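You operate a simulated robot arm through the tools that you are given. There is no shell and no other tool. Be economical: measure what you need, move in short steps, check, and stop when the job is done.

You run a simulated robot arm. Do the job below in one go: nothing can be reset, and whatever is moved stays where it is left.

TASK
Put things in order on the top of the wooden table. At the end: the medium clear tub is on the blue card tray; the small red bag stands where the medium clear tub stood; the pink clip stands where the small red bag stood; the green straw bundle is on the brown large tub carton; the purple paper cup stands on top of the green reel; whatever was shut is shut again. Leave all else as you found it, and nothing knocked over. Set down upright: medium clear tub.

It is judged by the outcome, as a careful person would: the job done as asked, and still so three seconds after it is handed in. It fails if anything else is knocked over, pushed out of place, dropped, spilled or broken.

THE ROBOT
A 6-joint arm with a two-finger gripper, fixed in place. Base frame: the origin is at the foot of the arm, x ahead of it, y to its left, z up; the work surface is at about z = 0. Lengths are in m, angles in rad, forces in N, time in s.
With the tool pointing down near the work surface it reaches from about 0.24 to 0.62 m from the base axis. Its first joint turns from -1.152 to 1.152 rad. Payload 1.37 kg.
Tool frame: the origin (TCP) lies between the finger pads and is the grasp point; the fingertips stand 0.022 m ahead of it; z points along the fingers, y is the line along which they close. The gripper opens to 0.092 m. The gripper's body begins 0.065 m behind the TCP.
Orientation is that of the tool frame in the base frame, as a unit quaternion [x, y, z, w]. With the fingers straight down and closing along the base's y, the tool's x points along the base's -x, its y along +y and its z along -z.

THE INTERFACE
- The arm moves only by the tool step_arm. Its argument "steps" is a list that holds one entry, the list of rows, each a list of 6 numbers: the shift along the tool's x, y, z in mm, then the turn, a rotation vector about the tool's x, y, z in rad. In form: [[[x, y, z, ax, ay, az], ...]]. A call has 1 to 8 rows; each row shifts and turns the commanded pose from where the row before left it, along the tool's axes as they then stand. "jaw" is the closure, from 0 (fully open) to 1 (shut), set as the call begins (left out, the last holds). A row lasts 0.2 s, in which the tool goes at most 0.05 m and 0.15 rad; a call with a longer step from one row to the next is refused whole, and so is a gripper value outside its range. A pose out of reach is approached as far as the arm can. The call stops where the force on the tool passes 40 N (or 10 N more than at its start, if that is more) or the arm is blocked; 0.2 s more then pass. The fingers move at their own pace and stop on an object; they squeeze with about 26 N. The grip force told is the motor's: it shows also when the fingers shut on nothing. Time passes only in rows, and 0.2 s behind the last, so rows that do not move let the fingers close. It gives the time, the measured TCP pose, the force on the tool (base axes), the opening and the grip force at its end, in the units of the frame above (readings bear some noise), with the torque about the TCP (base axes, N m) and any sound that the robot's microphone picked up, and new pictures: "pictures" is both (left out), scene, wrist or none.
- Cameras (640 x 400 px; columns grow to the right, rows downward): "scene" is fixed at [0.0531, -0.4608, 0.5852]; the picture's right is [0.40, -0.92, 0.00], its down [-0.56, -0.24, -0.79] and it looks along [0.73, 0.32, -0.61] (base axes); focal length 218 px, centre (320, 200). "wrist" rides on the gripper at [0.071, 0.019, -0.102] in the tool frame; the picture's right is [-0.26, 0.96, 0.00], its down [-0.75, -0.20, -0.63] and it looks along [-0.60, -0.16, 0.78] (tool axes); focal length 280 px, centre (320, 200). There is no depth. A picture from a camera that has moved, and an enlarged one, comes with that camera's place and axes in the base frame and with its lens. The place of the scene camera against the robot may be out by one fixed shift of up to 0.012 m in any direction.
- enlarge(camera, box): a new picture of the part [left, top, right, bottom] of that camera's present view, enlarged. No time passes.
- close_job(): hands the job in; it is judged then, once.

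Go step by step. Nothing tells you positions but the pictures and the camera data: compare them with the known pose of the tool, close in by small moves and look again before you grip or let go. The budget is 120 turns and 200 pictures, counting those below and the enlarged ones. Unless the task says otherwise, let go and move clear before handing in, and close with one line.

The tools are called after "Emit:" as a command line: name --argument value ..., lists and objects as JSON in quotes. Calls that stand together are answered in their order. step_arm: Moves the arm, as the interface text tells. Its arguments: {"type":"object","properties":{"steps":{"type":"array","items":{"type":"array","items":{"type":"array","items":{"type":"number"}}}},"jaw":{"type":"number"},"pictures":{"type":"string","enum":["both","scene","wrist","none"]}},"required":["steps"]} The other tools are called the same way: enlarge (camera, box) takes an enlarged picture of a part of a camera's view; close_job () hands the job in.

At the start:

```text
time_s: 0.0
position: [0.3154, -0.189, 0.4607]
tool_rot: [0.001, 1.0, 0.0, 0.0]
wrist_force: [0.9, 0.2, 0.2]
moment: [-0.03, 0.02, -0.01]
grip_width: 0.0918
finger_force: 0.0
```

scene: 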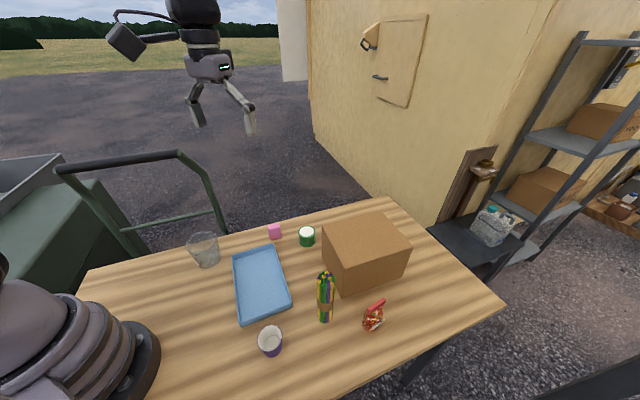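
wrist: 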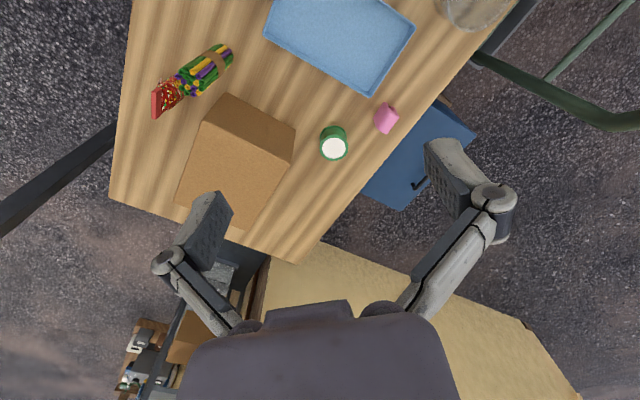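

I see the tub, tray, clip, reel, carton, straw bundle, cup and bag on the table. I'll enlarge both views to refine their places.

Emit:
enlarge --camera "scene" --box '[180, 210, 300, 285]'

Emit:
enlarge --camera "scene" --box '[240, 260, 400, 360]'

Emit:
enlarge --camera "wrist" --box '[120, 0, 440, 200]'

```text
5.33 times, centred on (240, 248) of scene
camera zoom: at [0.0531, -0.4608, 0.5852], right [0.4, -0.92, 0.0], down [-0.56, -0.24, -0.79], along [0.73, 0.32, -0.61], focal length 1160 px, centre (747, -53)
```

zoom: 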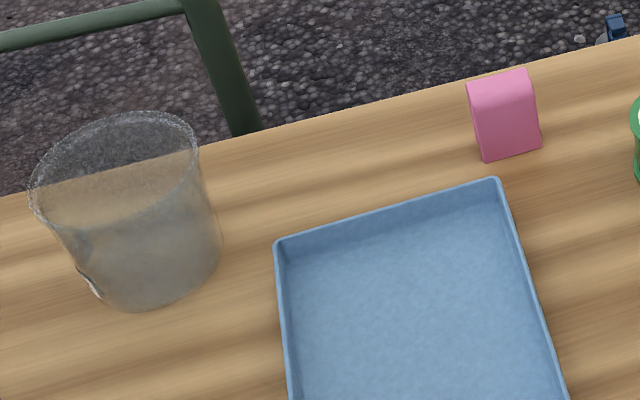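

```text
4.00 times, centred on (320, 310) of scene
camera zoom: at [0.0531, -0.4608, 0.5852], right [0.4, -0.92, 0.0], down [-0.56, -0.24, -0.79], along [0.73, 0.32, -0.61], focal length 870 px, centre (320, -240)
```

zoom: 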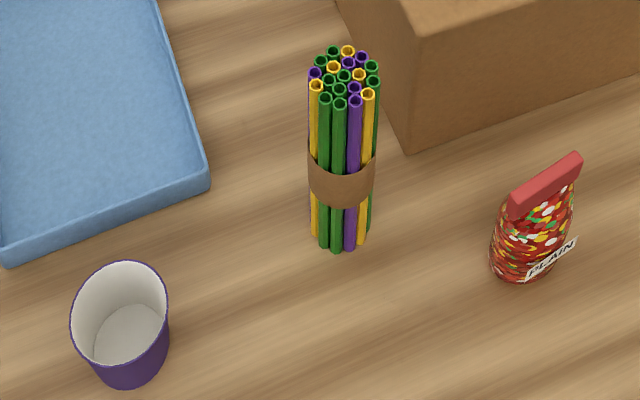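

```text
2.00 times, centred on (280, 100) of wrist
camera zoom: at [0.2458, -0.1691, 0.5629], right [0.26, 0.96, 0.0], down [0.75, -0.2, 0.63], along [0.6, -0.16, -0.78], focal length 561 px, centre (400, 400)
```

zoom: 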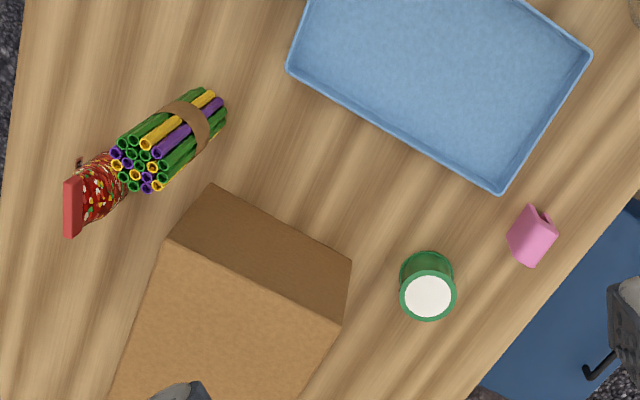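

The scene and wrist views agree on the tray corner to within about 5 mm. I'll hover near the tub at about (0.305, 0.06) and measure it up close.

Emit:
step_arm --steps '[[[1.5, 34, 25, 0, 0, 0], [1.5, 34, 25, 0, 0, 0], [1.5, 34, 25, 0, 0, 0], [1.5, 34, 25, 0, 0, 0], [1.5, 34, 25, 0, 0, 0], [1.5, 34, 25, 0, 0, 0], [1.5, 36, 25, 0, 0, 0], [0, 0, 25, 0, 0, 0]]]' --jaw 0

```text
time_s: 1.8
position: [0.3046, 0.0527, 0.2623]
tool_rot: [0.0, 1.0, -0.001, 0.0]
wrist_force: [-0.5, 0.5, -0.7]
moment: [-0.01, -0.02, -0.01]
grip_width: 0.092
finger_force: 0.1
camera wrist: at [0.2341, 0.0726, 0.3646], right [0.26, 0.96, 0.0], down [0.75, -0.2, 0.63], along [0.6, -0.16, -0.78], focal length 280 px, centre (320, 200)
```

scene: 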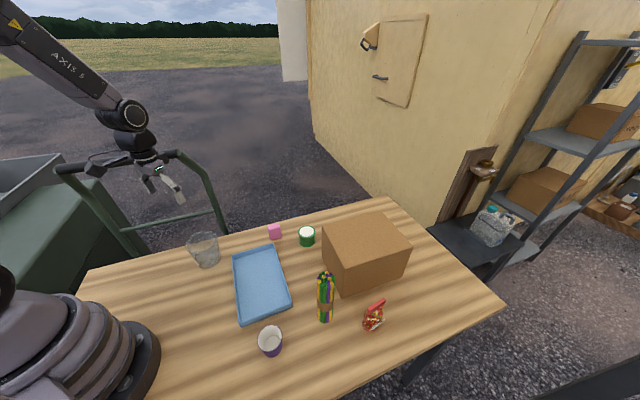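
wrist: 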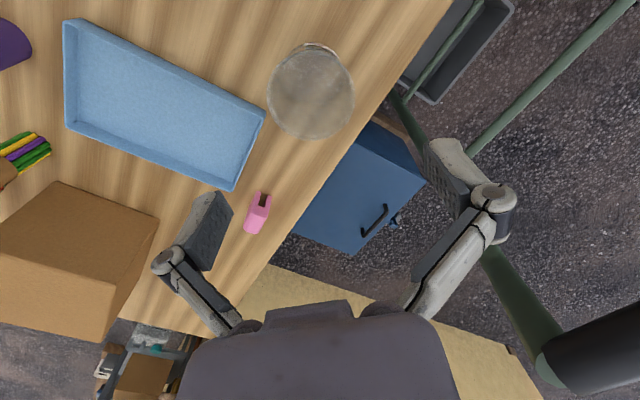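

The tub is in the wrist view, ahead of the tool. I'll enlarge it to separate the rim from the base.

Emit:
enlarge --camera "wrist" --box '[230, 30, 390, 150]'

```text
3.33 times, centred on (310, 90) of wrist
camera zoom: at [0.2341, 0.0726, 0.3646], right [0.26, 0.96, 0.0], down [0.75, -0.2, 0.63], along [0.6, -0.16, -0.78], focal length 935 px, centre (353, 567)
```

zoom: 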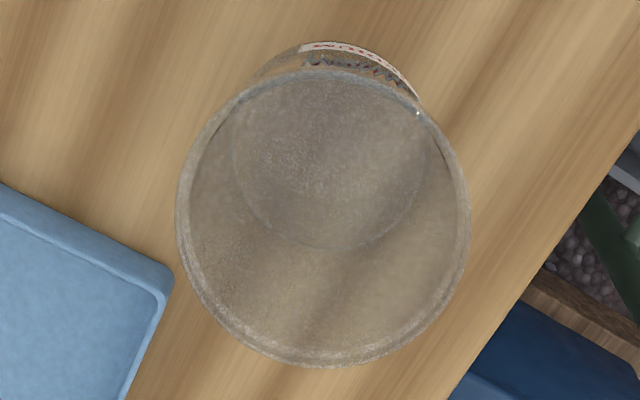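

The tub's base is at about (0.324, 0.040). It is about 72 mm wide at the base, 89 mm at the rim and 80 mm tall, so it's nearly as wide as the gripper opens. I'll pinch its near wall (-y side), so I'm moving above that point with a partly open jaw.

Emit:
step_arm --steps '[[[-6, -18, 45, 0, 0, 0], [-6, -18, 45, 0, 0, 0], [-7, -19, 45, 0, 0, 0], [0, 0, 7, -0.1, 0, 0], [0, 0, 0, 0, 0, 0]]]' --jaw 0.6 --pictures "both"

```text
time_s: 3.0
position: [0.3213, -0.0043, 0.1216]
tool_rot: [0.0, 0.999, 0.032, -0.002]
wrist_force: [-0.2, -0.6, 0.3]
moment: [0.0, 0.0, 0.04]
grip_width: 0.0368
finger_force: 0.1
out of reach, approached as far as the arm can: row 4
camera wrist: at [0.2523, 0.0099, 0.2261], right [0.26, 0.96, 0.06], down [0.76, -0.24, 0.61], along [0.6, -0.11, -0.79], focal length 280 px, centre (320, 200)
```

scene: 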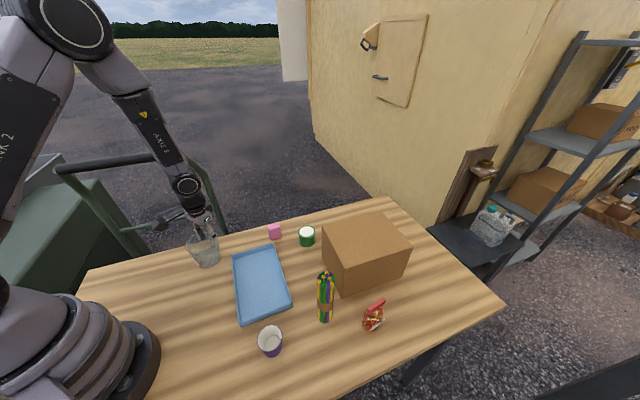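
wrist: 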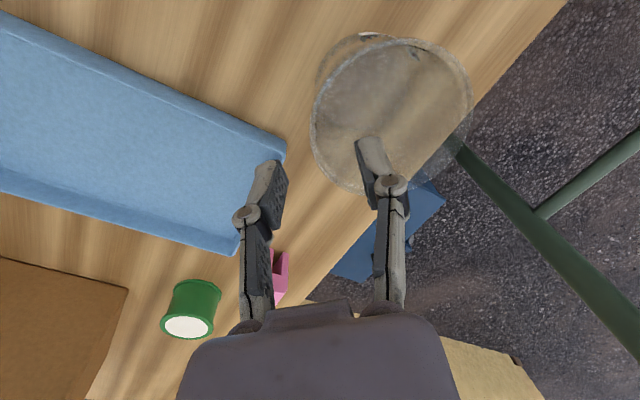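

The rim centre reads (0.320, 0.041), so the near wall runs between the fingers. I'll go down and grip.

Emit:
step_arm --steps '[[[0, -1, 18, 0, 0, 0], [0, 0, 18, 0, 0, 0], [0, 0, 17, 0, 0, 0], [0, 0, 0, 0, 0, 0]]]' --pictures "wrist"

```text
time_s: 4.0
position: [0.3222, -0.0002, 0.0691]
tool_rot: [0.0, 0.999, 0.05, -0.001]
wrist_force: [0.0, 0.8, 0.8]
moment: [0.0, -0.02, -0.03]
grip_width: 0.0368
finger_force: 0.0
camera wrist: at [0.2532, 0.01, 0.1723], right [0.26, 0.96, 0.1], down [0.75, -0.27, 0.6], along [0.6, -0.09, -0.79], focal length 280 px, centre (320, 200)
```

wrist: 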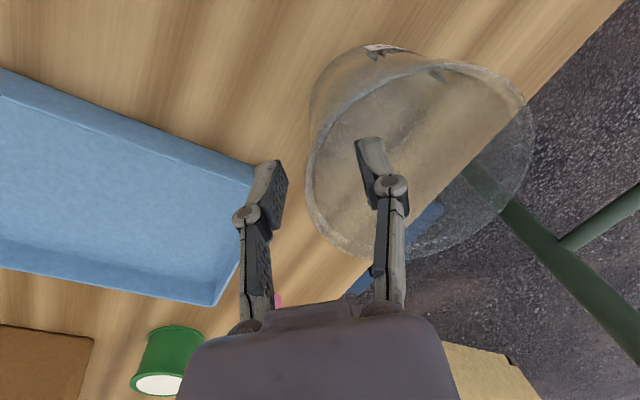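

The wall is between the fingers, so I'm closing.

Emit:
step_arm --steps '[[[0, 0, 0, 0, 0, 0], [0, 0, 0, 0, 0, 0], [0, 0, 0, 0, 0, 0], [0, 0, 0, 0, 0, 0], [0, 0, -5, 0, 0, 0], [0, 0, -10, 0, 0, 0], [0, 0, -20, 0, 0, 0], [0, 0, 0, 0, 0, 0]]]' --jaw 1

```text
time_s: 5.8
position: [0.3202, -0.0028, 0.1044]
tool_rot: [0.0, 0.999, 0.05, 0.0]
wrist_force: [-0.4, -0.3, -0.6]
moment: [-0.02, -0.01, 0.01]
grip_width: 0.006
finger_force: 26.3
camera wrist: at [0.2524, 0.0075, 0.2081], right [0.26, 0.96, 0.1], down [0.75, -0.27, 0.6], along [0.6, -0.09, -0.79], focal length 280 px, centre (320, 200)
```

scene: 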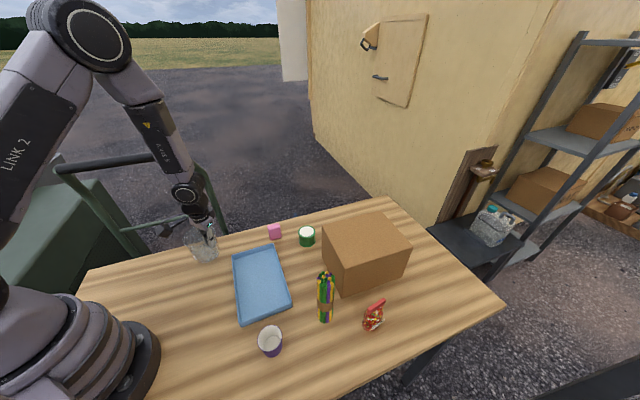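
wrist: 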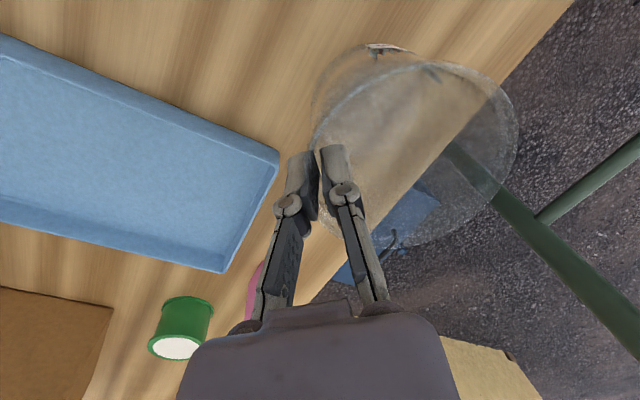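

The grip reads 6 mm of wall at 26 N. I'll lift and carry the tub over the tray.

Emit:
step_arm --steps '[[[0, 0, -25, 0, 0, 0], [0, -38, -6, 0, 0, 0], [0, -38, -6, 0, 0, 0], [0, -38, -6, 0, 0, 0], [0, -38, -6, 0, 0, 0], [0, -37, -6, 0, 0, 0], [0, 0, 0, 0, 0, 0]]]'

```text
time_s: 7.4
position: [0.3221, -0.1974, 0.1399]
tool_rot: [0.0, 0.999, 0.049, 0.0]
wrist_force: [0.6, 0.3, -1.5]
moment: [-0.01, 0.01, 0.0]
grip_width: 0.0059
finger_force: 26.2
camera wrist: at [0.2529, -0.188, 0.2429], right [0.26, 0.96, 0.1], down [0.75, -0.27, 0.6], along [0.6, -0.09, -0.79], focal length 280 px, centre (320, 200)
```

scene: 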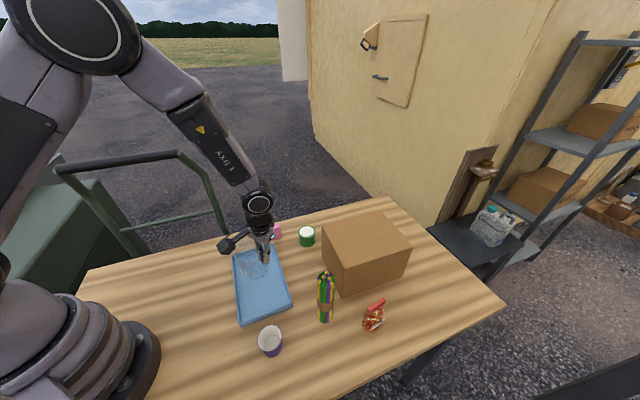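
wrist: 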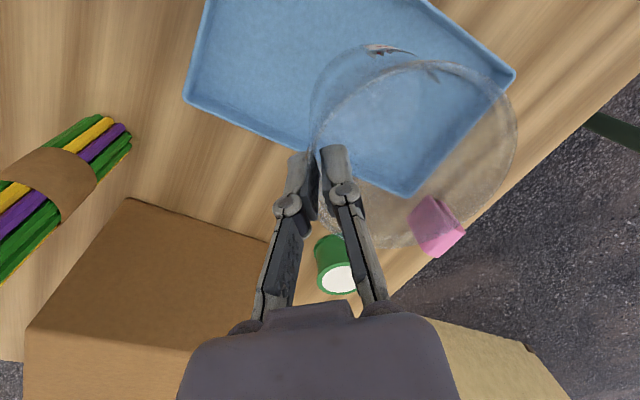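

The tub is centred over the tray, whose centre is at about (0.324, -0.158). I'll lower it, slowly near the end.

Emit:
step_arm --steps '[[[0, -3, 25, 0, 0, 0], [0, -3, 20, 0, 0, 0], [0, -2, 12, 0, 0, 0], [0, 0, 4, 0, 0, 0], [0, 0, 2, 0, 0, 0], [0, 0, 0, 0, 0, 0]]]'

```text
time_s: 8.8
position: [0.3231, -0.1986, 0.0759]
tool_rot: [0.0, 0.999, 0.049, 0.002]
wrist_force: [1.2, -0.2, 27.0]
moment: [0.05, -0.2, -0.03]
grip_width: 0.0059
finger_force: 25.9
camera wrist: at [0.2532, -0.1889, 0.1797], right [0.26, 0.96, 0.09], down [0.75, -0.26, 0.6], along [0.61, -0.09, -0.79], focal length 280 px, centre (320, 200)
```

scene: 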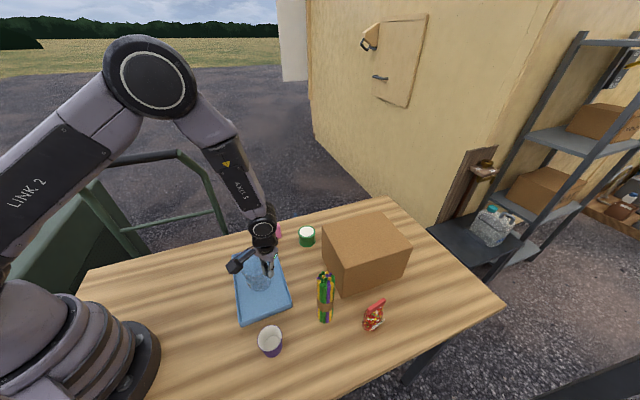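
wrist: 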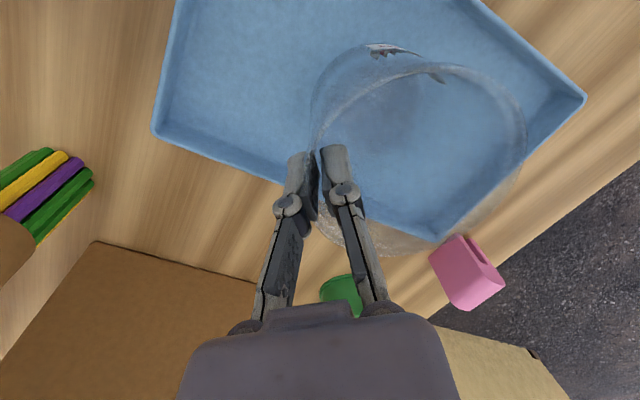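

It's touching down at z = 0.076, about 7 mm above the table grip height, which fits the tray floor. I'll ease the force and then open partly.

Emit:
step_arm --steps '[[[0, 0, -2, 0, 0, 0], [0, 0, 0, 0, 0, 0]]]' --pictures "none"

Emit:
step_arm --steps '[[[0, 0, 0, 0, 0, 0], [0, 0, 0, 0, 0, 0], [0, 0, 0, 0, 0, 0]]]' --jaw 0.65 --pictures "none"

Emit:
step_arm --steps '[[[0, 0, -20, 0, 0, 0], [0, 0, -25, 0, 0, 0], [0, 0, -45, 0, 0, 0], [0, 0, -45, 0, 0, 0], [30, 0, -30, 0.1, 0, 0], [0, 0, 0, 0, 0, 0]]]'

```text
time_s: 9.4
position: [0.3202, -0.1983, 0.0767]
tool_rot: [0.0, 0.999, 0.051, -0.002]
wrist_force: [0.5, -0.5, -1.6]
moment: [-0.01, 0.02, 0.01]
grip_width: 0.0059
finger_force: 25.9
```

```text
time_s: 10.2
position: [0.3226, -0.1994, 0.0795]
tool_rot: [0.0, 0.999, 0.05, 0.0]
wrist_force: [0.1, -0.3, 0.6]
moment: [-0.02, -0.04, 0.03]
grip_width: 0.0321
finger_force: 0.1
```

```text
time_s: 11.6
position: [0.2929, -0.2177, 0.2435]
tool_rot: [0.0, 1.0, -0.001, -0.001]
wrist_force: [0.0, 0.8, -0.6]
moment: [0.01, -0.03, 0.01]
grip_width: 0.0322
finger_force: 0.1
camera wrist: at [0.2234, -0.1979, 0.3455], right [0.26, 0.96, 0.0], down [0.75, -0.2, 0.63], along [0.6, -0.17, -0.78], focal length 280 px, centre (320, 200)
```

scene: 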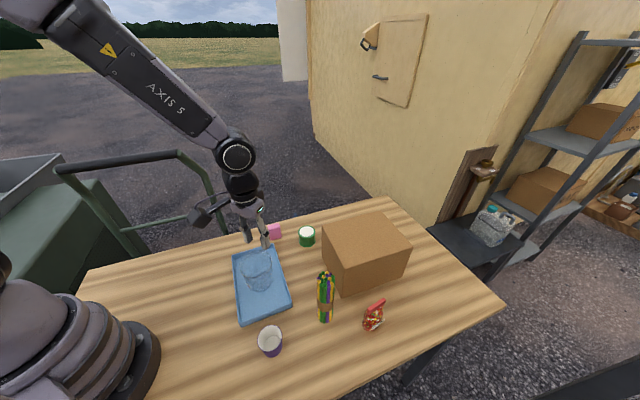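
wrist: 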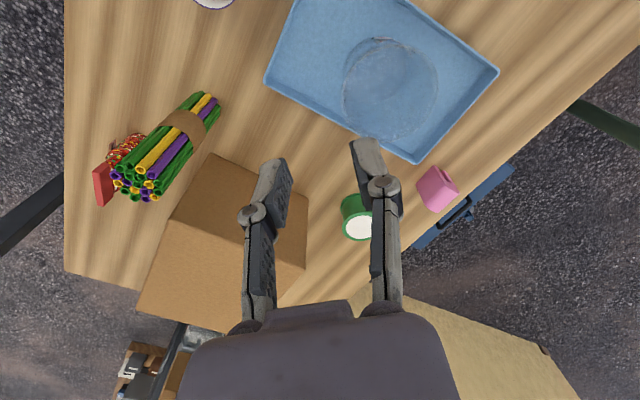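

The tub stands on the tray. Next is the red bag at about (0.335, -0.48), so I'll hover near it and look.

Emit:
step_arm --steps '[[[-3, -41, 0, 0, 0, 0], [-3, -41, 0, 0, 0, 0], [-3, -41, 0, 0, 0, 0], [-3, -41, 0, 0, 0, 0], [-3, -41, 0, 0, 0, 0], [-3, -41, 0, 0, 0, 0], [0, 0, 0, 0, 0, 0]]]' --jaw 0 --pictures "wrist"

Emit:
enlarge --camera "wrist" --box '[220, 0, 420, 125]'

```text
time_s: 13.2
position: [0.3109, -0.4633, 0.2438]
tool_rot: [0.0, 1.0, 0.001, 0.0]
wrist_force: [-0.3, -0.3, 0.8]
moment: [0.0, 0.01, 0.02]
grip_width: 0.0919
finger_force: 0.1
camera wrist: at [0.2411, -0.4425, 0.3452], right [0.26, 0.96, 0.0], down [0.75, -0.2, 0.63], along [0.6, -0.16, -0.78], focal length 280 px, centre (320, 200)
```

wrist: 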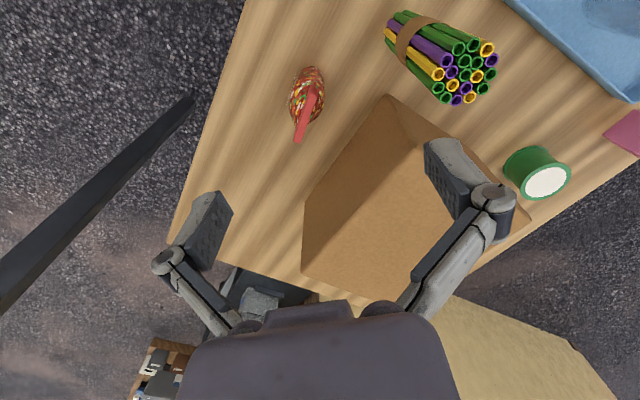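

```text
3.20 times, centred on (320, 62) of wrist
camera zoom: at [0.2411, -0.4425, 0.3452], right [0.26, 0.96, 0.0], down [0.75, -0.2, 0.63], along [0.6, -0.16, -0.78], focal length 897 px, centre (320, 640)
```

zoom: 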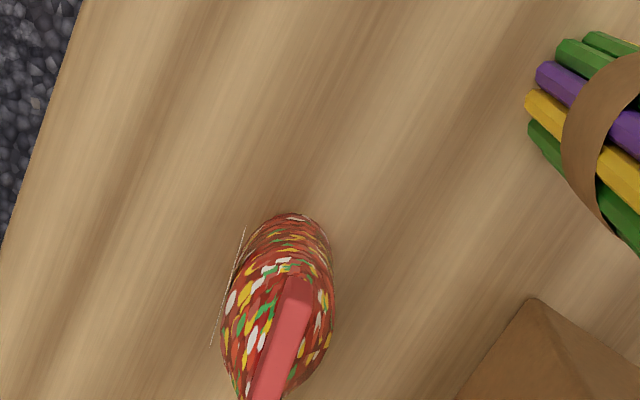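

The two views place the bag's seam at (0.339, -0.481, 0.080), pointing about -33°. I'll align over it, turn the closing line across the seam and come down partway.

Emit:
step_arm --steps '[[[-14, -9, 0, 0, 0, 0.143], [0, 0, 0, 0, 0, 0.144], [0, 0, 0, 0, 0, 0.144], [0, 0, 0, 0, 0, 0.144], [-6.5, -15, 20, 0, 0, 0], [0, 0, 30, 0, 0, 0], [0, 0, 40, 0, 0, 0], [0, 0, 0, 0, 0, 0]]]'

```text
time_s: 15.0
position: [0.3206, -0.4869, 0.1541]
tool_rot: [0.284, 0.959, -0.001, 0.001]
wrist_force: [0.0, 0.5, 0.6]
moment: [-0.02, -0.03, 0.01]
grip_width: 0.092
finger_force: 0.1
camera wrist: at [0.2732, -0.4311, 0.2565], right [0.75, 0.67, 0.0], down [0.52, -0.58, 0.63], along [0.42, -0.47, -0.78], focal length 280 px, centre (320, 200)
```

scene: 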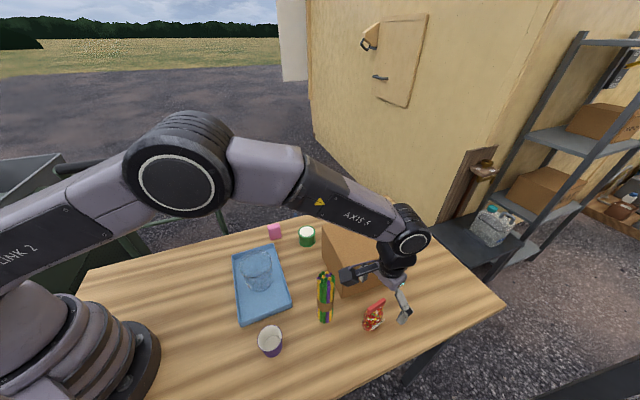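
wrist: 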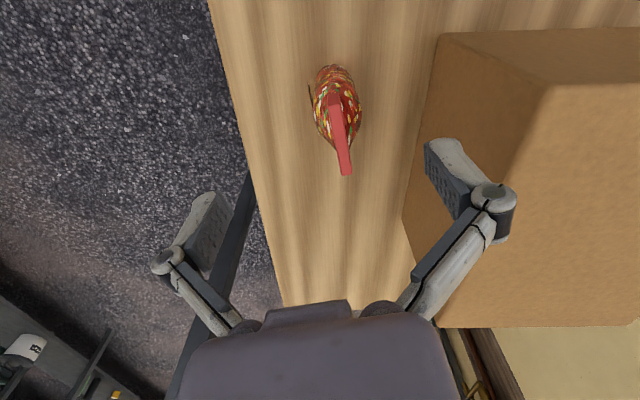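

The seam mid now reads about (0.341, -0.486) at -36°. I'll correct for that and descend to grip the body.

Emit:
step_arm --steps '[[[-15.2, 12.3, 10, 0, 0, 0.05], [0, 0, 25, 0, 0, 0], [0, 0, 20, 0, 0, 0], [0, 0, 0, 0, 0, 0]]]' --jaw 0.2 --pictures "wrist"

```text
time_s: 16.0
position: [0.3397, -0.4864, 0.0971]
tool_rot: [0.308, 0.952, -0.001, 0.001]
wrist_force: [-0.6, 0.4, 0.2]
moment: [-0.02, 0.01, 0.03]
grip_width: 0.0737
finger_force: 0.1
camera wrist: at [0.296, -0.4285, 0.1989], right [0.78, 0.63, 0.0], down [0.49, -0.61, 0.63], along [0.39, -0.49, -0.78], focal length 280 px, centre (320, 200)
```

wrist: 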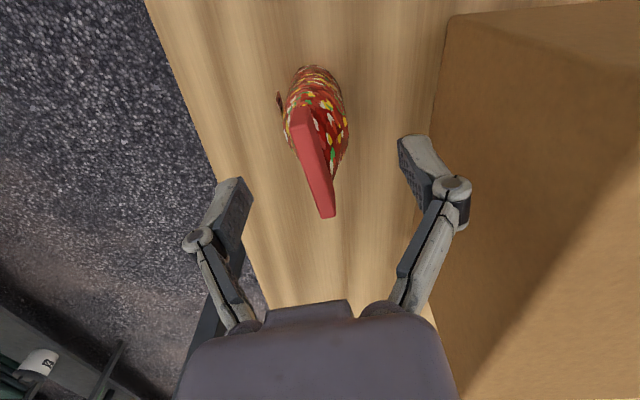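

The seam lies between the fingers, with a small yaw correction left. I'll descend and close.

Emit:
step_arm --steps '[[[0, -2, 20, 0, 0, 0.06], [0, 0, 20, 0, 0, 0], [0, 0, 17, 0, 0, 0], [0, 0, 0, 0, 0, 0]]]' --pictures "wrist"

Emit:
step_arm --steps '[[[0, 0, 0, 0, 0, 0], [0, 0, 0, 0, 0, 0], [0, 0, 0, 0, 0, 0], [0, 0, 0, 0, 0, 0], [0, 0, 0, 0, 0, 0]]]' --jaw 1

```text
time_s: 17.0
position: [0.3387, -0.4879, 0.039]
tool_rot: [0.336, 0.942, 0.0, 0.001]
wrist_force: [-0.6, -0.4, 0.2]
moment: [0.04, 0.03, 0.03]
grip_width: 0.0734
finger_force: 0.0
camera wrist: at [0.298, -0.4265, 0.1425], right [0.81, 0.58, 0.0], down [0.45, -0.63, 0.63], along [0.36, -0.51, -0.78], focal length 280 px, centre (320, 200)
```

wrist: 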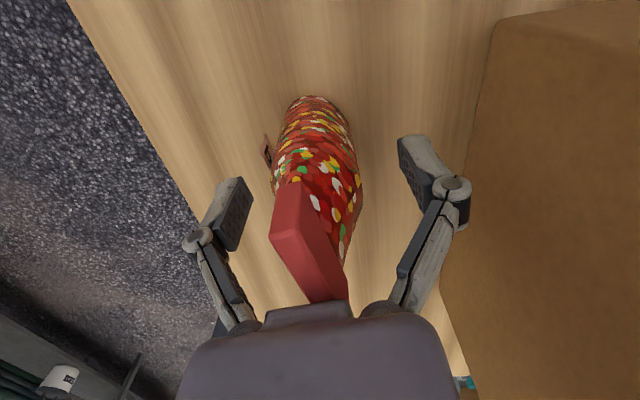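

```text
time_s: 18.2
position: [0.3386, -0.4877, 0.0412]
tool_rot: [0.336, 0.942, -0.001, 0.001]
wrist_force: [-1.2, -0.9, 1.5]
moment: [-0.02, 0.03, -0.02]
grip_width: 0.0348
finger_force: 26.0
camera wrist: at [0.298, -0.4266, 0.1429], right [0.81, 0.58, 0.0], down [0.45, -0.63, 0.63], along [0.36, -0.51, -0.78], focal length 280 px, centre (320, 200)
```

scene: 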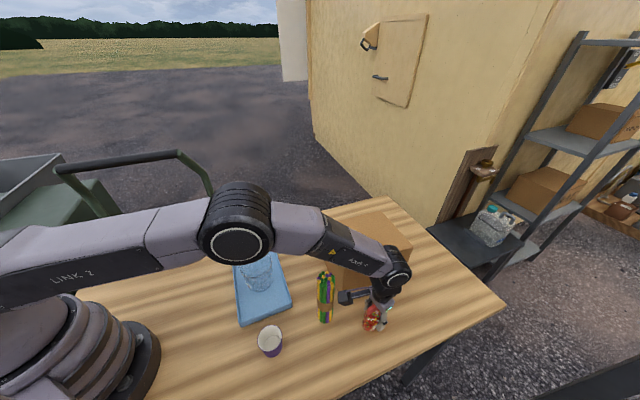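
wrist: 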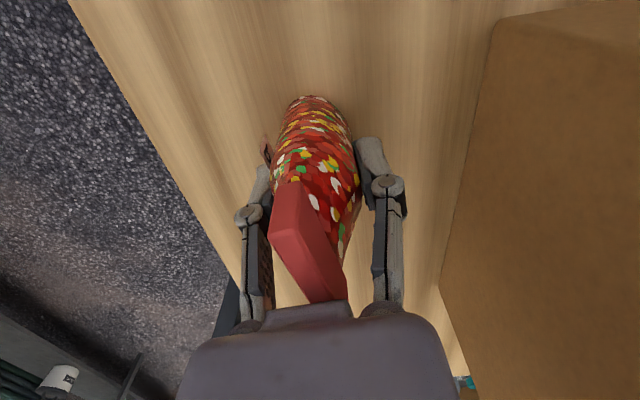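

The bag is held (35 mm, 26 N). I'll lift it well above the straws and carry it towards the tub's old place at (0.322, 0.041).

Emit:
step_arm --steps '[[[0, 0, -10, 0, 0, 0], [0, 0, -30, 0, 0, 0], [0, 0, -45, 0, 0, 0], [0, 0, -45, 0, 0, 0], [0, 0, -45, 0, 0, 0], [28.9, 33.1, 0, 0, 0, 0], [28.9, 33.1, 0, 0, 0, 0], [28.9, 33.1, 0, 0, 0, 0]]]'

Emit:
step_arm --steps '[[[28.9, 33.1, 0, 0, 0, 0], [28.9, 33.1, 0, 0, 0, 0], [28.9, 33.1, 0, 0, 0, 0], [28.9, 33.1, 0, 0, 0, 0], [28.9, 33.1, 0, 0, 0, 0], [28.9, 33.1, 0, 0, 0, 0], [28.9, 33.1, 0, 0, 0, 0], [28.9, 33.1, 0, 0, 0, 0]]]'

```text
time_s: 20.0
position: [0.3333, -0.3553, 0.2141]
tool_rot: [0.337, 0.942, 0.0, 0.001]
wrist_force: [0.3, 0.4, -1.3]
moment: [-0.04, 0.0, -0.02]
grip_width: 0.0346
finger_force: 26.0
camera wrist: at [0.2918, -0.2942, 0.3165], right [0.81, 0.58, 0.0], down [0.45, -0.63, 0.63], along [0.36, -0.51, -0.78], focal length 280 px, centre (320, 200)
```

scene: 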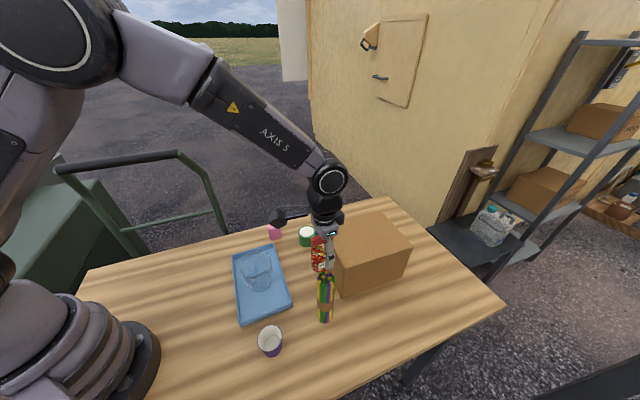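
wrist: 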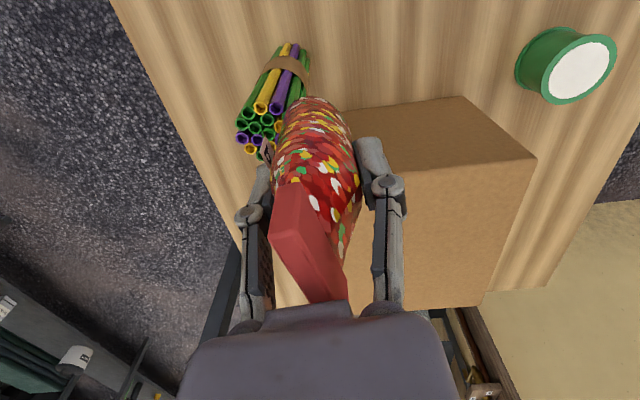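

```text
time_s: 21.8
position: [0.3228, -0.001, 0.2142]
tool_rot: [0.336, 0.942, 0.0, 0.0]
wrist_force: [-0.5, -0.6, -0.7]
moment: [0.0, -0.01, -0.02]
grip_width: 0.0348
finger_force: 26.1
camera wrist: at [0.2826, 0.0586, 0.3161], right [0.81, 0.58, 0.0], down [0.45, -0.64, 0.63], along [0.36, -0.51, -0.78], focal length 280 px, centre (320, 200)
```

scene: 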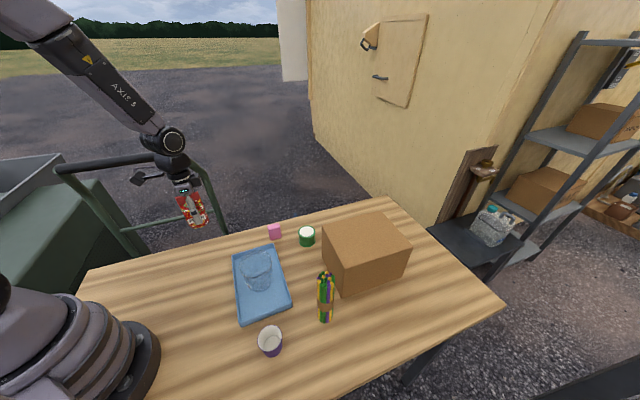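
wrist: 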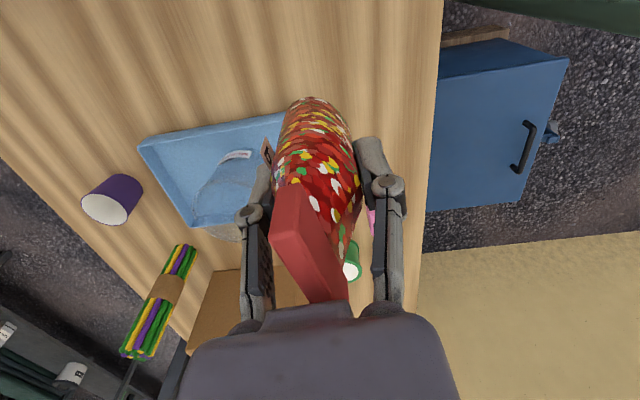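

I'm moving over the tub's old spot and lowering the bag.

Emit:
step_arm --steps '[[[26.6, 32.5, 0, 0, 0, 0], [0, 0, 45, 0, 0, 0], [0, 0, 45, 0, 0, 0], [0, 0, 40, 0, 0, 0], [0, 0, 30, 0, 0, 0], [0, 0, 8, 0, 0, 0], [0, 0, 3, 0, 0, 0], [0, 0, 0, 0, 0, 0]]]'

```text
time_s: 23.6
position: [0.3231, 0.0385, 0.0446]
tool_rot: [0.337, 0.942, 0.0, 0.001]
wrist_force: [0.5, -0.7, -0.6]
moment: [-0.02, 0.01, 0.0]
grip_width: 0.0348
finger_force: 25.9
camera wrist: at [0.2824, 0.0986, 0.1458], right [0.81, 0.58, 0.0], down [0.45, -0.63, 0.63], along [0.36, -0.51, -0.78], focal length 280 px, centre (320, 200)
```

scene: 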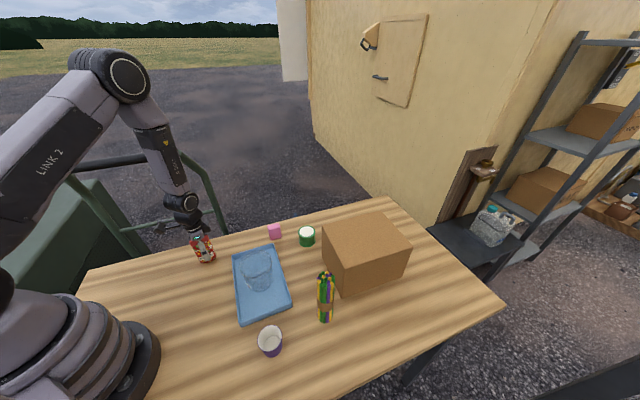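
wrist: 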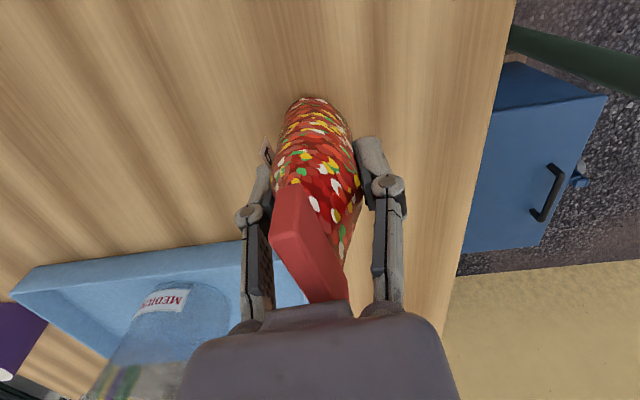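

No contact yet, so I'll lower a few more millimetres.

Emit:
step_arm --steps '[[[0, 0, 2, 0, 0, 0], [0, 0, 2, 0, 0, 0], [0, 0, 1, 0, 0, 0], [0, 0, 0, 0, 0, 0]]]' --pictures "none"

```text
time_s: 24.6
position: [0.3232, 0.0374, 0.0396]
tool_rot: [0.337, 0.941, 0.0, 0.0]
wrist_force: [-5.7, -4.4, 25.5]
moment: [-0.09, 0.2, -0.03]
grip_width: 0.0348
finger_force: 25.6
```

It has touched down. I'll ease off, open modestly and rise.

Emit:
step_arm --steps '[[[0, 0, -1.5, 0, 0, 0], [0, 0, 0, 0, 0, 0]]]' --pictures "none"

Emit:
step_arm --steps '[[[0, 0, 0, 0, 0, 0], [0, 0, 0, 0, 0, 0], [0, 0, 0, 0, 0, 0]]]' --jaw 0.3 --pictures "none"

Emit:
step_arm --steps '[[[0, 0, -30, 0, 0, 0], [0, 0, -45, 0, 0, 0], [0, 0, -45, 0, 0, -0.14], [0, 0, -45, 0, 0, -0.14], [0, 0, -10, 0, 0, -0.14], [0, 0, 0, 0, 0, -0.14], [0, 0, 0, 0, 0, -0.12], [0, 0, 0, 0, 0, 0]]]'

```text
time_s: 25.2
position: [0.3234, 0.0386, 0.04]
tool_rot: [0.336, 0.942, -0.001, 0.001]
wrist_force: [-0.8, 0.1, -0.5]
moment: [0.0, 0.0, 0.01]
grip_width: 0.0347
finger_force: 26.4
```

```text
time_s: 26.0
position: [0.3237, 0.0394, 0.0402]
tool_rot: [0.337, 0.942, 0.0, 0.001]
wrist_force: [0.2, 0.2, 0.3]
moment: [0.0, -0.01, 0.0]
grip_width: 0.0644
finger_force: 0.1
```

```text
time_s: 27.8
position: [0.3253, 0.0395, 0.217]
tool_rot: [0.002, 1.0, 0.0, 0.0]
wrist_force: [-0.3, 0.0, -0.1]
moment: [-0.04, 0.0, 0.0]
grip_width: 0.0645
finger_force: 0.1
camera wrist: at [0.2549, 0.0594, 0.3183], right [0.27, 0.96, 0.0], down [0.75, -0.21, 0.63], along [0.6, -0.17, -0.78], focal length 280 px, centre (320, 200)
```

scene: 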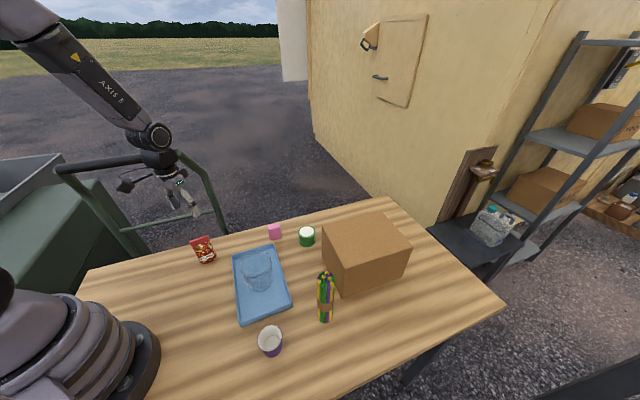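
wrist: 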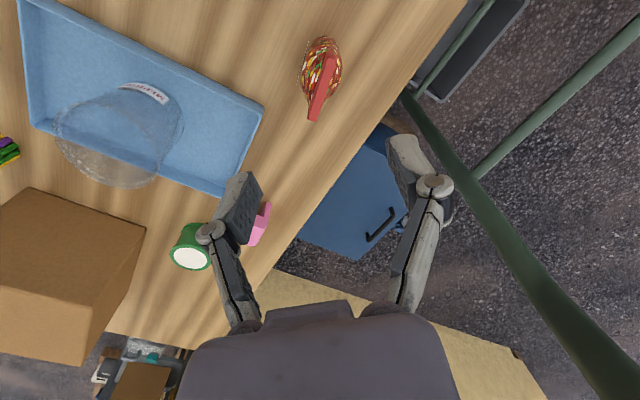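

The bag stands in the tub's old place. Next is the pink clip at about (0.49, -0.09), so I'll hover there.

Emit:
step_arm --steps '[[[-34, -30, 4, 0, 0, 0], [-34, -30, 4, 0, 0, 0], [-34, -30, 4, 0, 0, 0], [-34, -30, 4, 0, 0, 0], [0, 0, 0, 0, 0, 0]]]' --pictures "wrist" --jaw 0

Emit:
enlarge --camera "wrist" --box '[240, 60, 400, 160]'

Emit:
enlarge --camera "scene" --box '[250, 210, 330, 260]'

```text
time_s: 29.0
position: [0.4598, -0.0811, 0.2015]
tool_rot: [0.004, 1.0, 0.001, 0.0]
wrist_force: [0.1, -0.6, 0.7]
moment: [-0.03, 0.01, 0.01]
grip_width: 0.0919
finger_force: 0.1
camera wrist: at [0.3903, -0.0601, 0.3028], right [0.27, 0.96, 0.0], down [0.75, -0.21, 0.62], along [0.6, -0.17, -0.78], focal length 280 px, centre (320, 200)
```

wrist: 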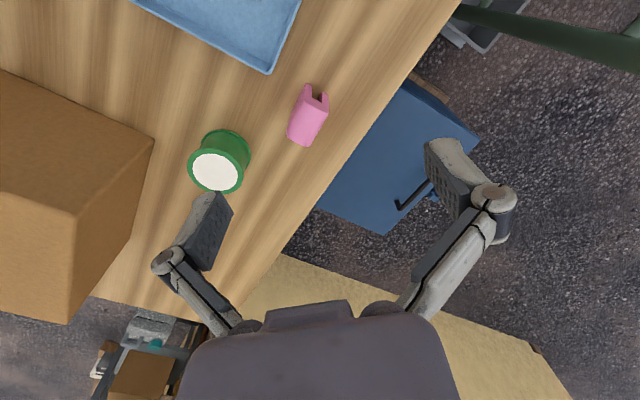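

```text
4.00 times, centred on (320, 110) of wrist
camera zoom: at [0.3903, -0.0601, 0.3028], right [0.27, 0.96, 0.0], down [0.75, -0.21, 0.62], along [0.6, -0.17, -0.78], focal length 1122 px, centre (320, 560)
```

zoom: 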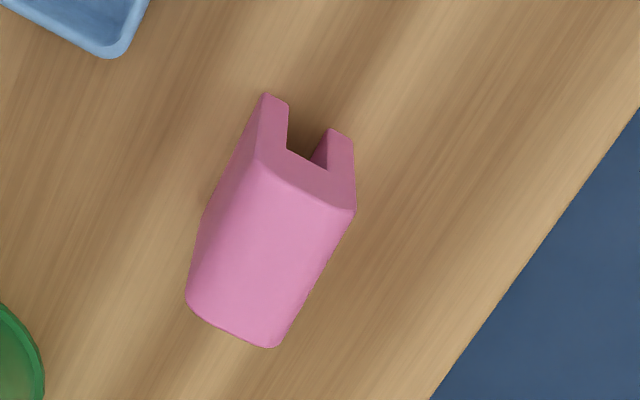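

```text
8.00 times, centred on (290, 235) of scene
camera zoom: at [0.0531, -0.4608, 0.5852], right [0.4, -0.92, 0.0], down [-0.56, -0.24, -0.79], along [0.73, 0.32, -0.61], focal length 1740 px, centre (560, -80)
```

zoom: 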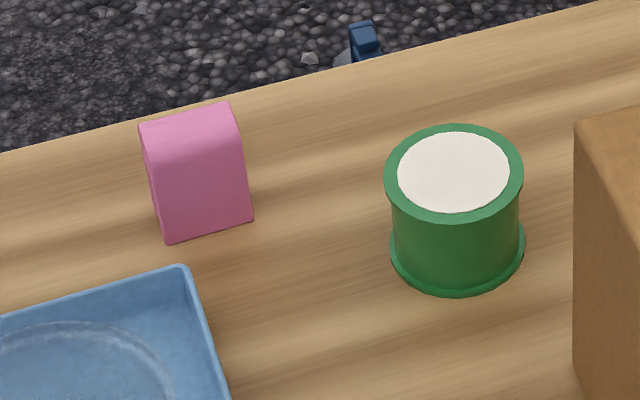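

The clip is an arch about 26 × 39 mm and 50 mm tall, centred near (0.493, -0.102), with its long axis at about -45°. I'll align across its width and come down partway.

Emit:
step_arm --steps '[[[-33, -21, 0, 0, 0, 0.131], [0, 0, 10, 0, 0, 0.131], [0, 0, 20, 0, 0, 0.131], [0, 0, 20, 0, 0, 0.131], [0, 0, 20, 0, 0, 0.131], [0, 0, 20, 0, 0, 0.13], [0, 0, 0, 0, 0, 0]]]' --jaw 0.42 --pictures "wrist"

```text
time_s: 30.6
position: [0.4896, -0.1016, 0.1092]
tool_rot: [0.386, 0.923, 0.0, 0.002]
wrist_force: [-0.5, -0.3, 0.3]
moment: [0.03, -0.02, 0.03]
grip_width: 0.0535
finger_force: 0.0
camera wrist: at [0.4566, -0.0376, 0.2114], right [0.87, 0.49, 0.0], down [0.38, -0.68, 0.63], along [0.31, -0.55, -0.78], focal length 280 px, centre (320, 200)
```

wrist: 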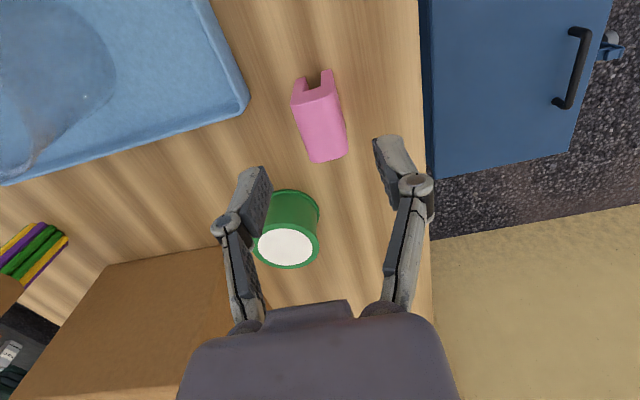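

Aligned. I'll descend and grip.

Emit:
step_arm --steps '[[[-2.5, 3, 30, 0, 0, 0], [0, 0, 30, 0, 0, 0], [0, 0, 16, 0, 0, 0], [0, 0, 0, 0, 0, 0]]]' --pictures "wrist"

Emit:
step_arm --steps '[[[0, 0, 0, 0, 0, 0], [0, 0, 0, 0, 0, 0], [0, 0, 0, 0, 0, 0], [0, 0, 0, 0, 0, 0]]]' --jaw 1

```text
time_s: 31.6
position: [0.4938, -0.102, 0.0324]
tool_rot: [0.386, 0.923, -0.001, 0.0]
wrist_force: [0.4, 0.2, 0.4]
moment: [-0.03, 0.01, 0.02]
grip_width: 0.0537
finger_force: 0.1
camera wrist: at [0.4604, -0.0374, 0.135], right [0.87, 0.49, 0.0], down [0.38, -0.68, 0.63], along [0.31, -0.54, -0.78], focal length 280 px, centre (320, 200)
```

wrist: 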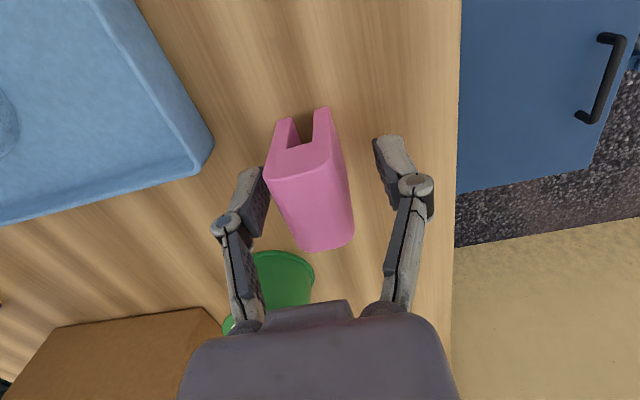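

```text
time_s: 32.6
position: [0.4956, -0.1026, 0.0333]
tool_rot: [0.385, 0.923, -0.001, 0.001]
wrist_force: [-0.3, 0.3, 0.1]
moment: [0.0, -0.01, 0.02]
grip_width: 0.026
finger_force: 26.1
camera wrist: at [0.4605, -0.0375, 0.1353], right [0.87, 0.49, 0.0], down [0.38, -0.68, 0.63], along [0.31, -0.54, -0.78], focal length 280 px, centre (320, 200)
```

scene: 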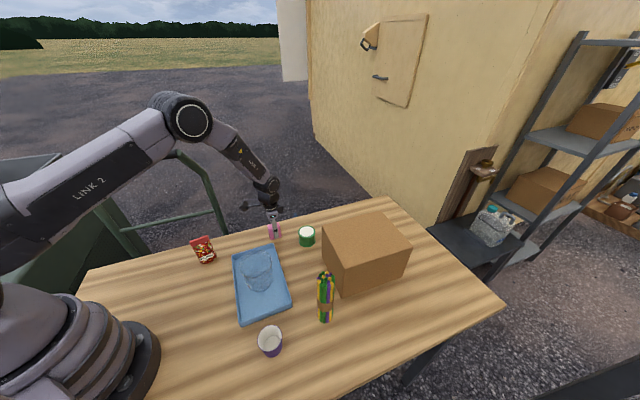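
wrist: 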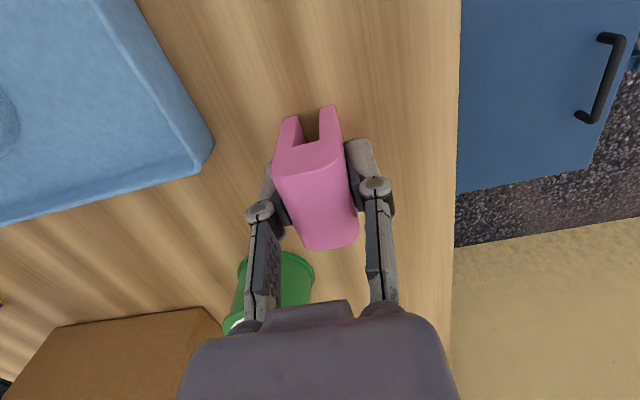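

The clip is gripped (26 mm). I'll lift it high and carry it over the carton to the bag's old place.

Emit:
step_arm --steps '[[[0, 0, -15, 0, 0, 0], [0, 0, -45, 0, 0, 0], [0, 0, -45, 0, 0, 0], [0, 0, -45, 0, 0, 0], [0, 0, -45, 0, 0, 0], [-18.1, -42.3, 0, 0, 0, 0], [-18.1, -42.3, 0, 0, 0, 0], [-18.1, -42.3, 0, 0, 0, 0]]]' --pictures "scene"

Emit:
step_arm --steps '[[[-18.1, -42.3, 0, 0, 0, 0], [-18.1, -42.3, 0, 0, 0, 0], [-18.1, -42.3, 0, 0, 0, 0], [-18.1, -42.3, 0, 0, 0, 0], [-18.1, -42.3, 0, 0, 0, 0], [-18.1, -42.3, 0, 0, 0, 0], [0, 0, 0, 0, 0, 0]]]'

```text
time_s: 34.4
position: [0.4431, -0.2316, 0.2309]
tool_rot: [0.384, 0.923, -0.001, 0.0]
wrist_force: [0.4, -0.1, -0.2]
moment: [0.01, -0.01, 0.03]
grip_width: 0.0262
finger_force: 26.5
```

scene: 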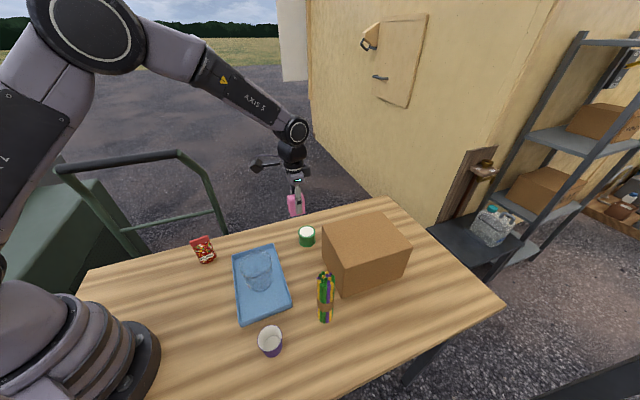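

```text
time_s: 36.0
position: [0.3371, -0.4869, 0.2277]
tool_rot: [0.385, 0.923, 0.001, 0.0]
wrist_force: [-0.2, 0.0, -0.2]
moment: [0.03, -0.03, -0.02]
grip_width: 0.0262
finger_force: 26.3
camera wrist: at [0.303, -0.4215, 0.33], right [0.87, 0.49, 0.0], down [0.38, -0.68, 0.63], along [0.31, -0.54, -0.78], focal length 280 px, centre (320, 200)
```

scene: 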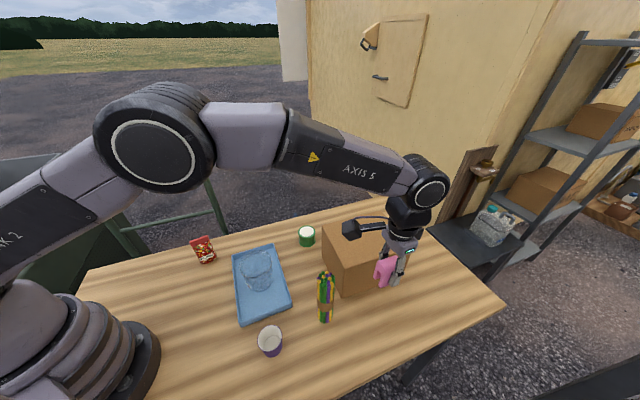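
wrist: 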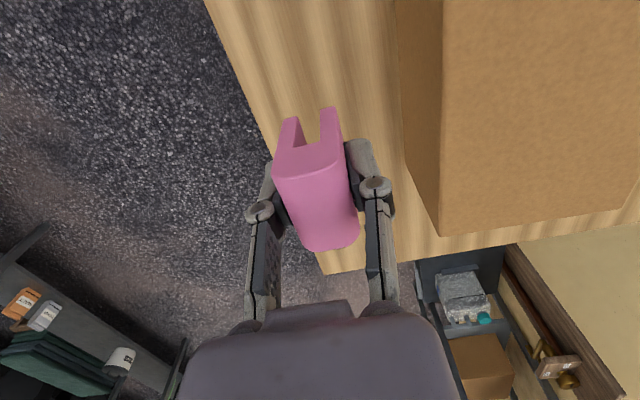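

I'm over the bag's old place, so I'll lower.

Emit:
step_arm --steps '[[[-1, 1, 45, 0, 0, 0], [0, 0, 45, 0, 0, 0], [0, 0, 45, 0, 0, 0], [0, 0, 40, 0, 0, 0], [0, 0, 14, 0, 0, 0], [0, 0, 3, 0, 0, 0], [0, 0, 2, 0, 0, 0], [0, 0, 0, 0, 0, 0]]]'

```text
time_s: 37.8
position: [0.3406, -0.4875, 0.0339]
tool_rot: [0.385, 0.923, 0.0, 0.001]
wrist_force: [-0.4, -0.5, -1.2]
moment: [-0.05, -0.02, -0.03]
grip_width: 0.026
finger_force: 26.2
camera wrist: at [0.3064, -0.4218, 0.1362], right [0.87, 0.49, 0.0], down [0.38, -0.68, 0.63], along [0.31, -0.54, -0.78], focal length 280 px, centre (320, 200)
```

scene: 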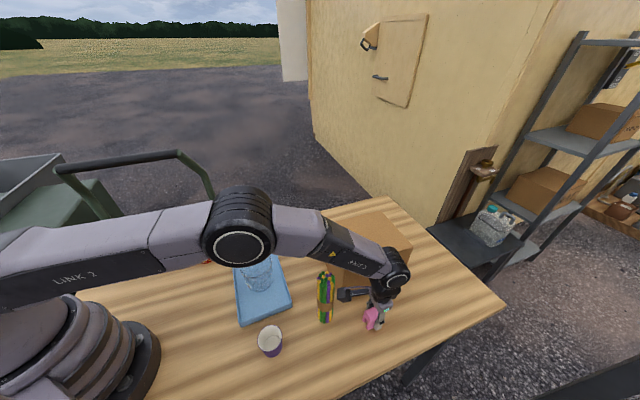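
wrist: 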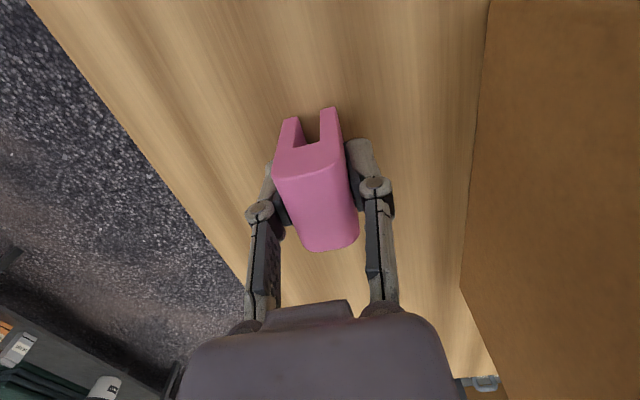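

Emit:
step_arm --steps '[[[0, 0, 1, 0, 0, 0], [0, 0, 1, 0, 0, 0], [0, 0, 0, 0, 0, 0]]]' --pictures "none"

```text
time_s: 38.6
position: [0.3408, -0.4871, 0.034]
tool_rot: [0.385, 0.923, -0.001, 0.001]
wrist_force: [-3.4, 2.1, 10.4]
moment: [0.12, 0.09, 0.01]
grip_width: 0.0255
finger_force: 25.9
```

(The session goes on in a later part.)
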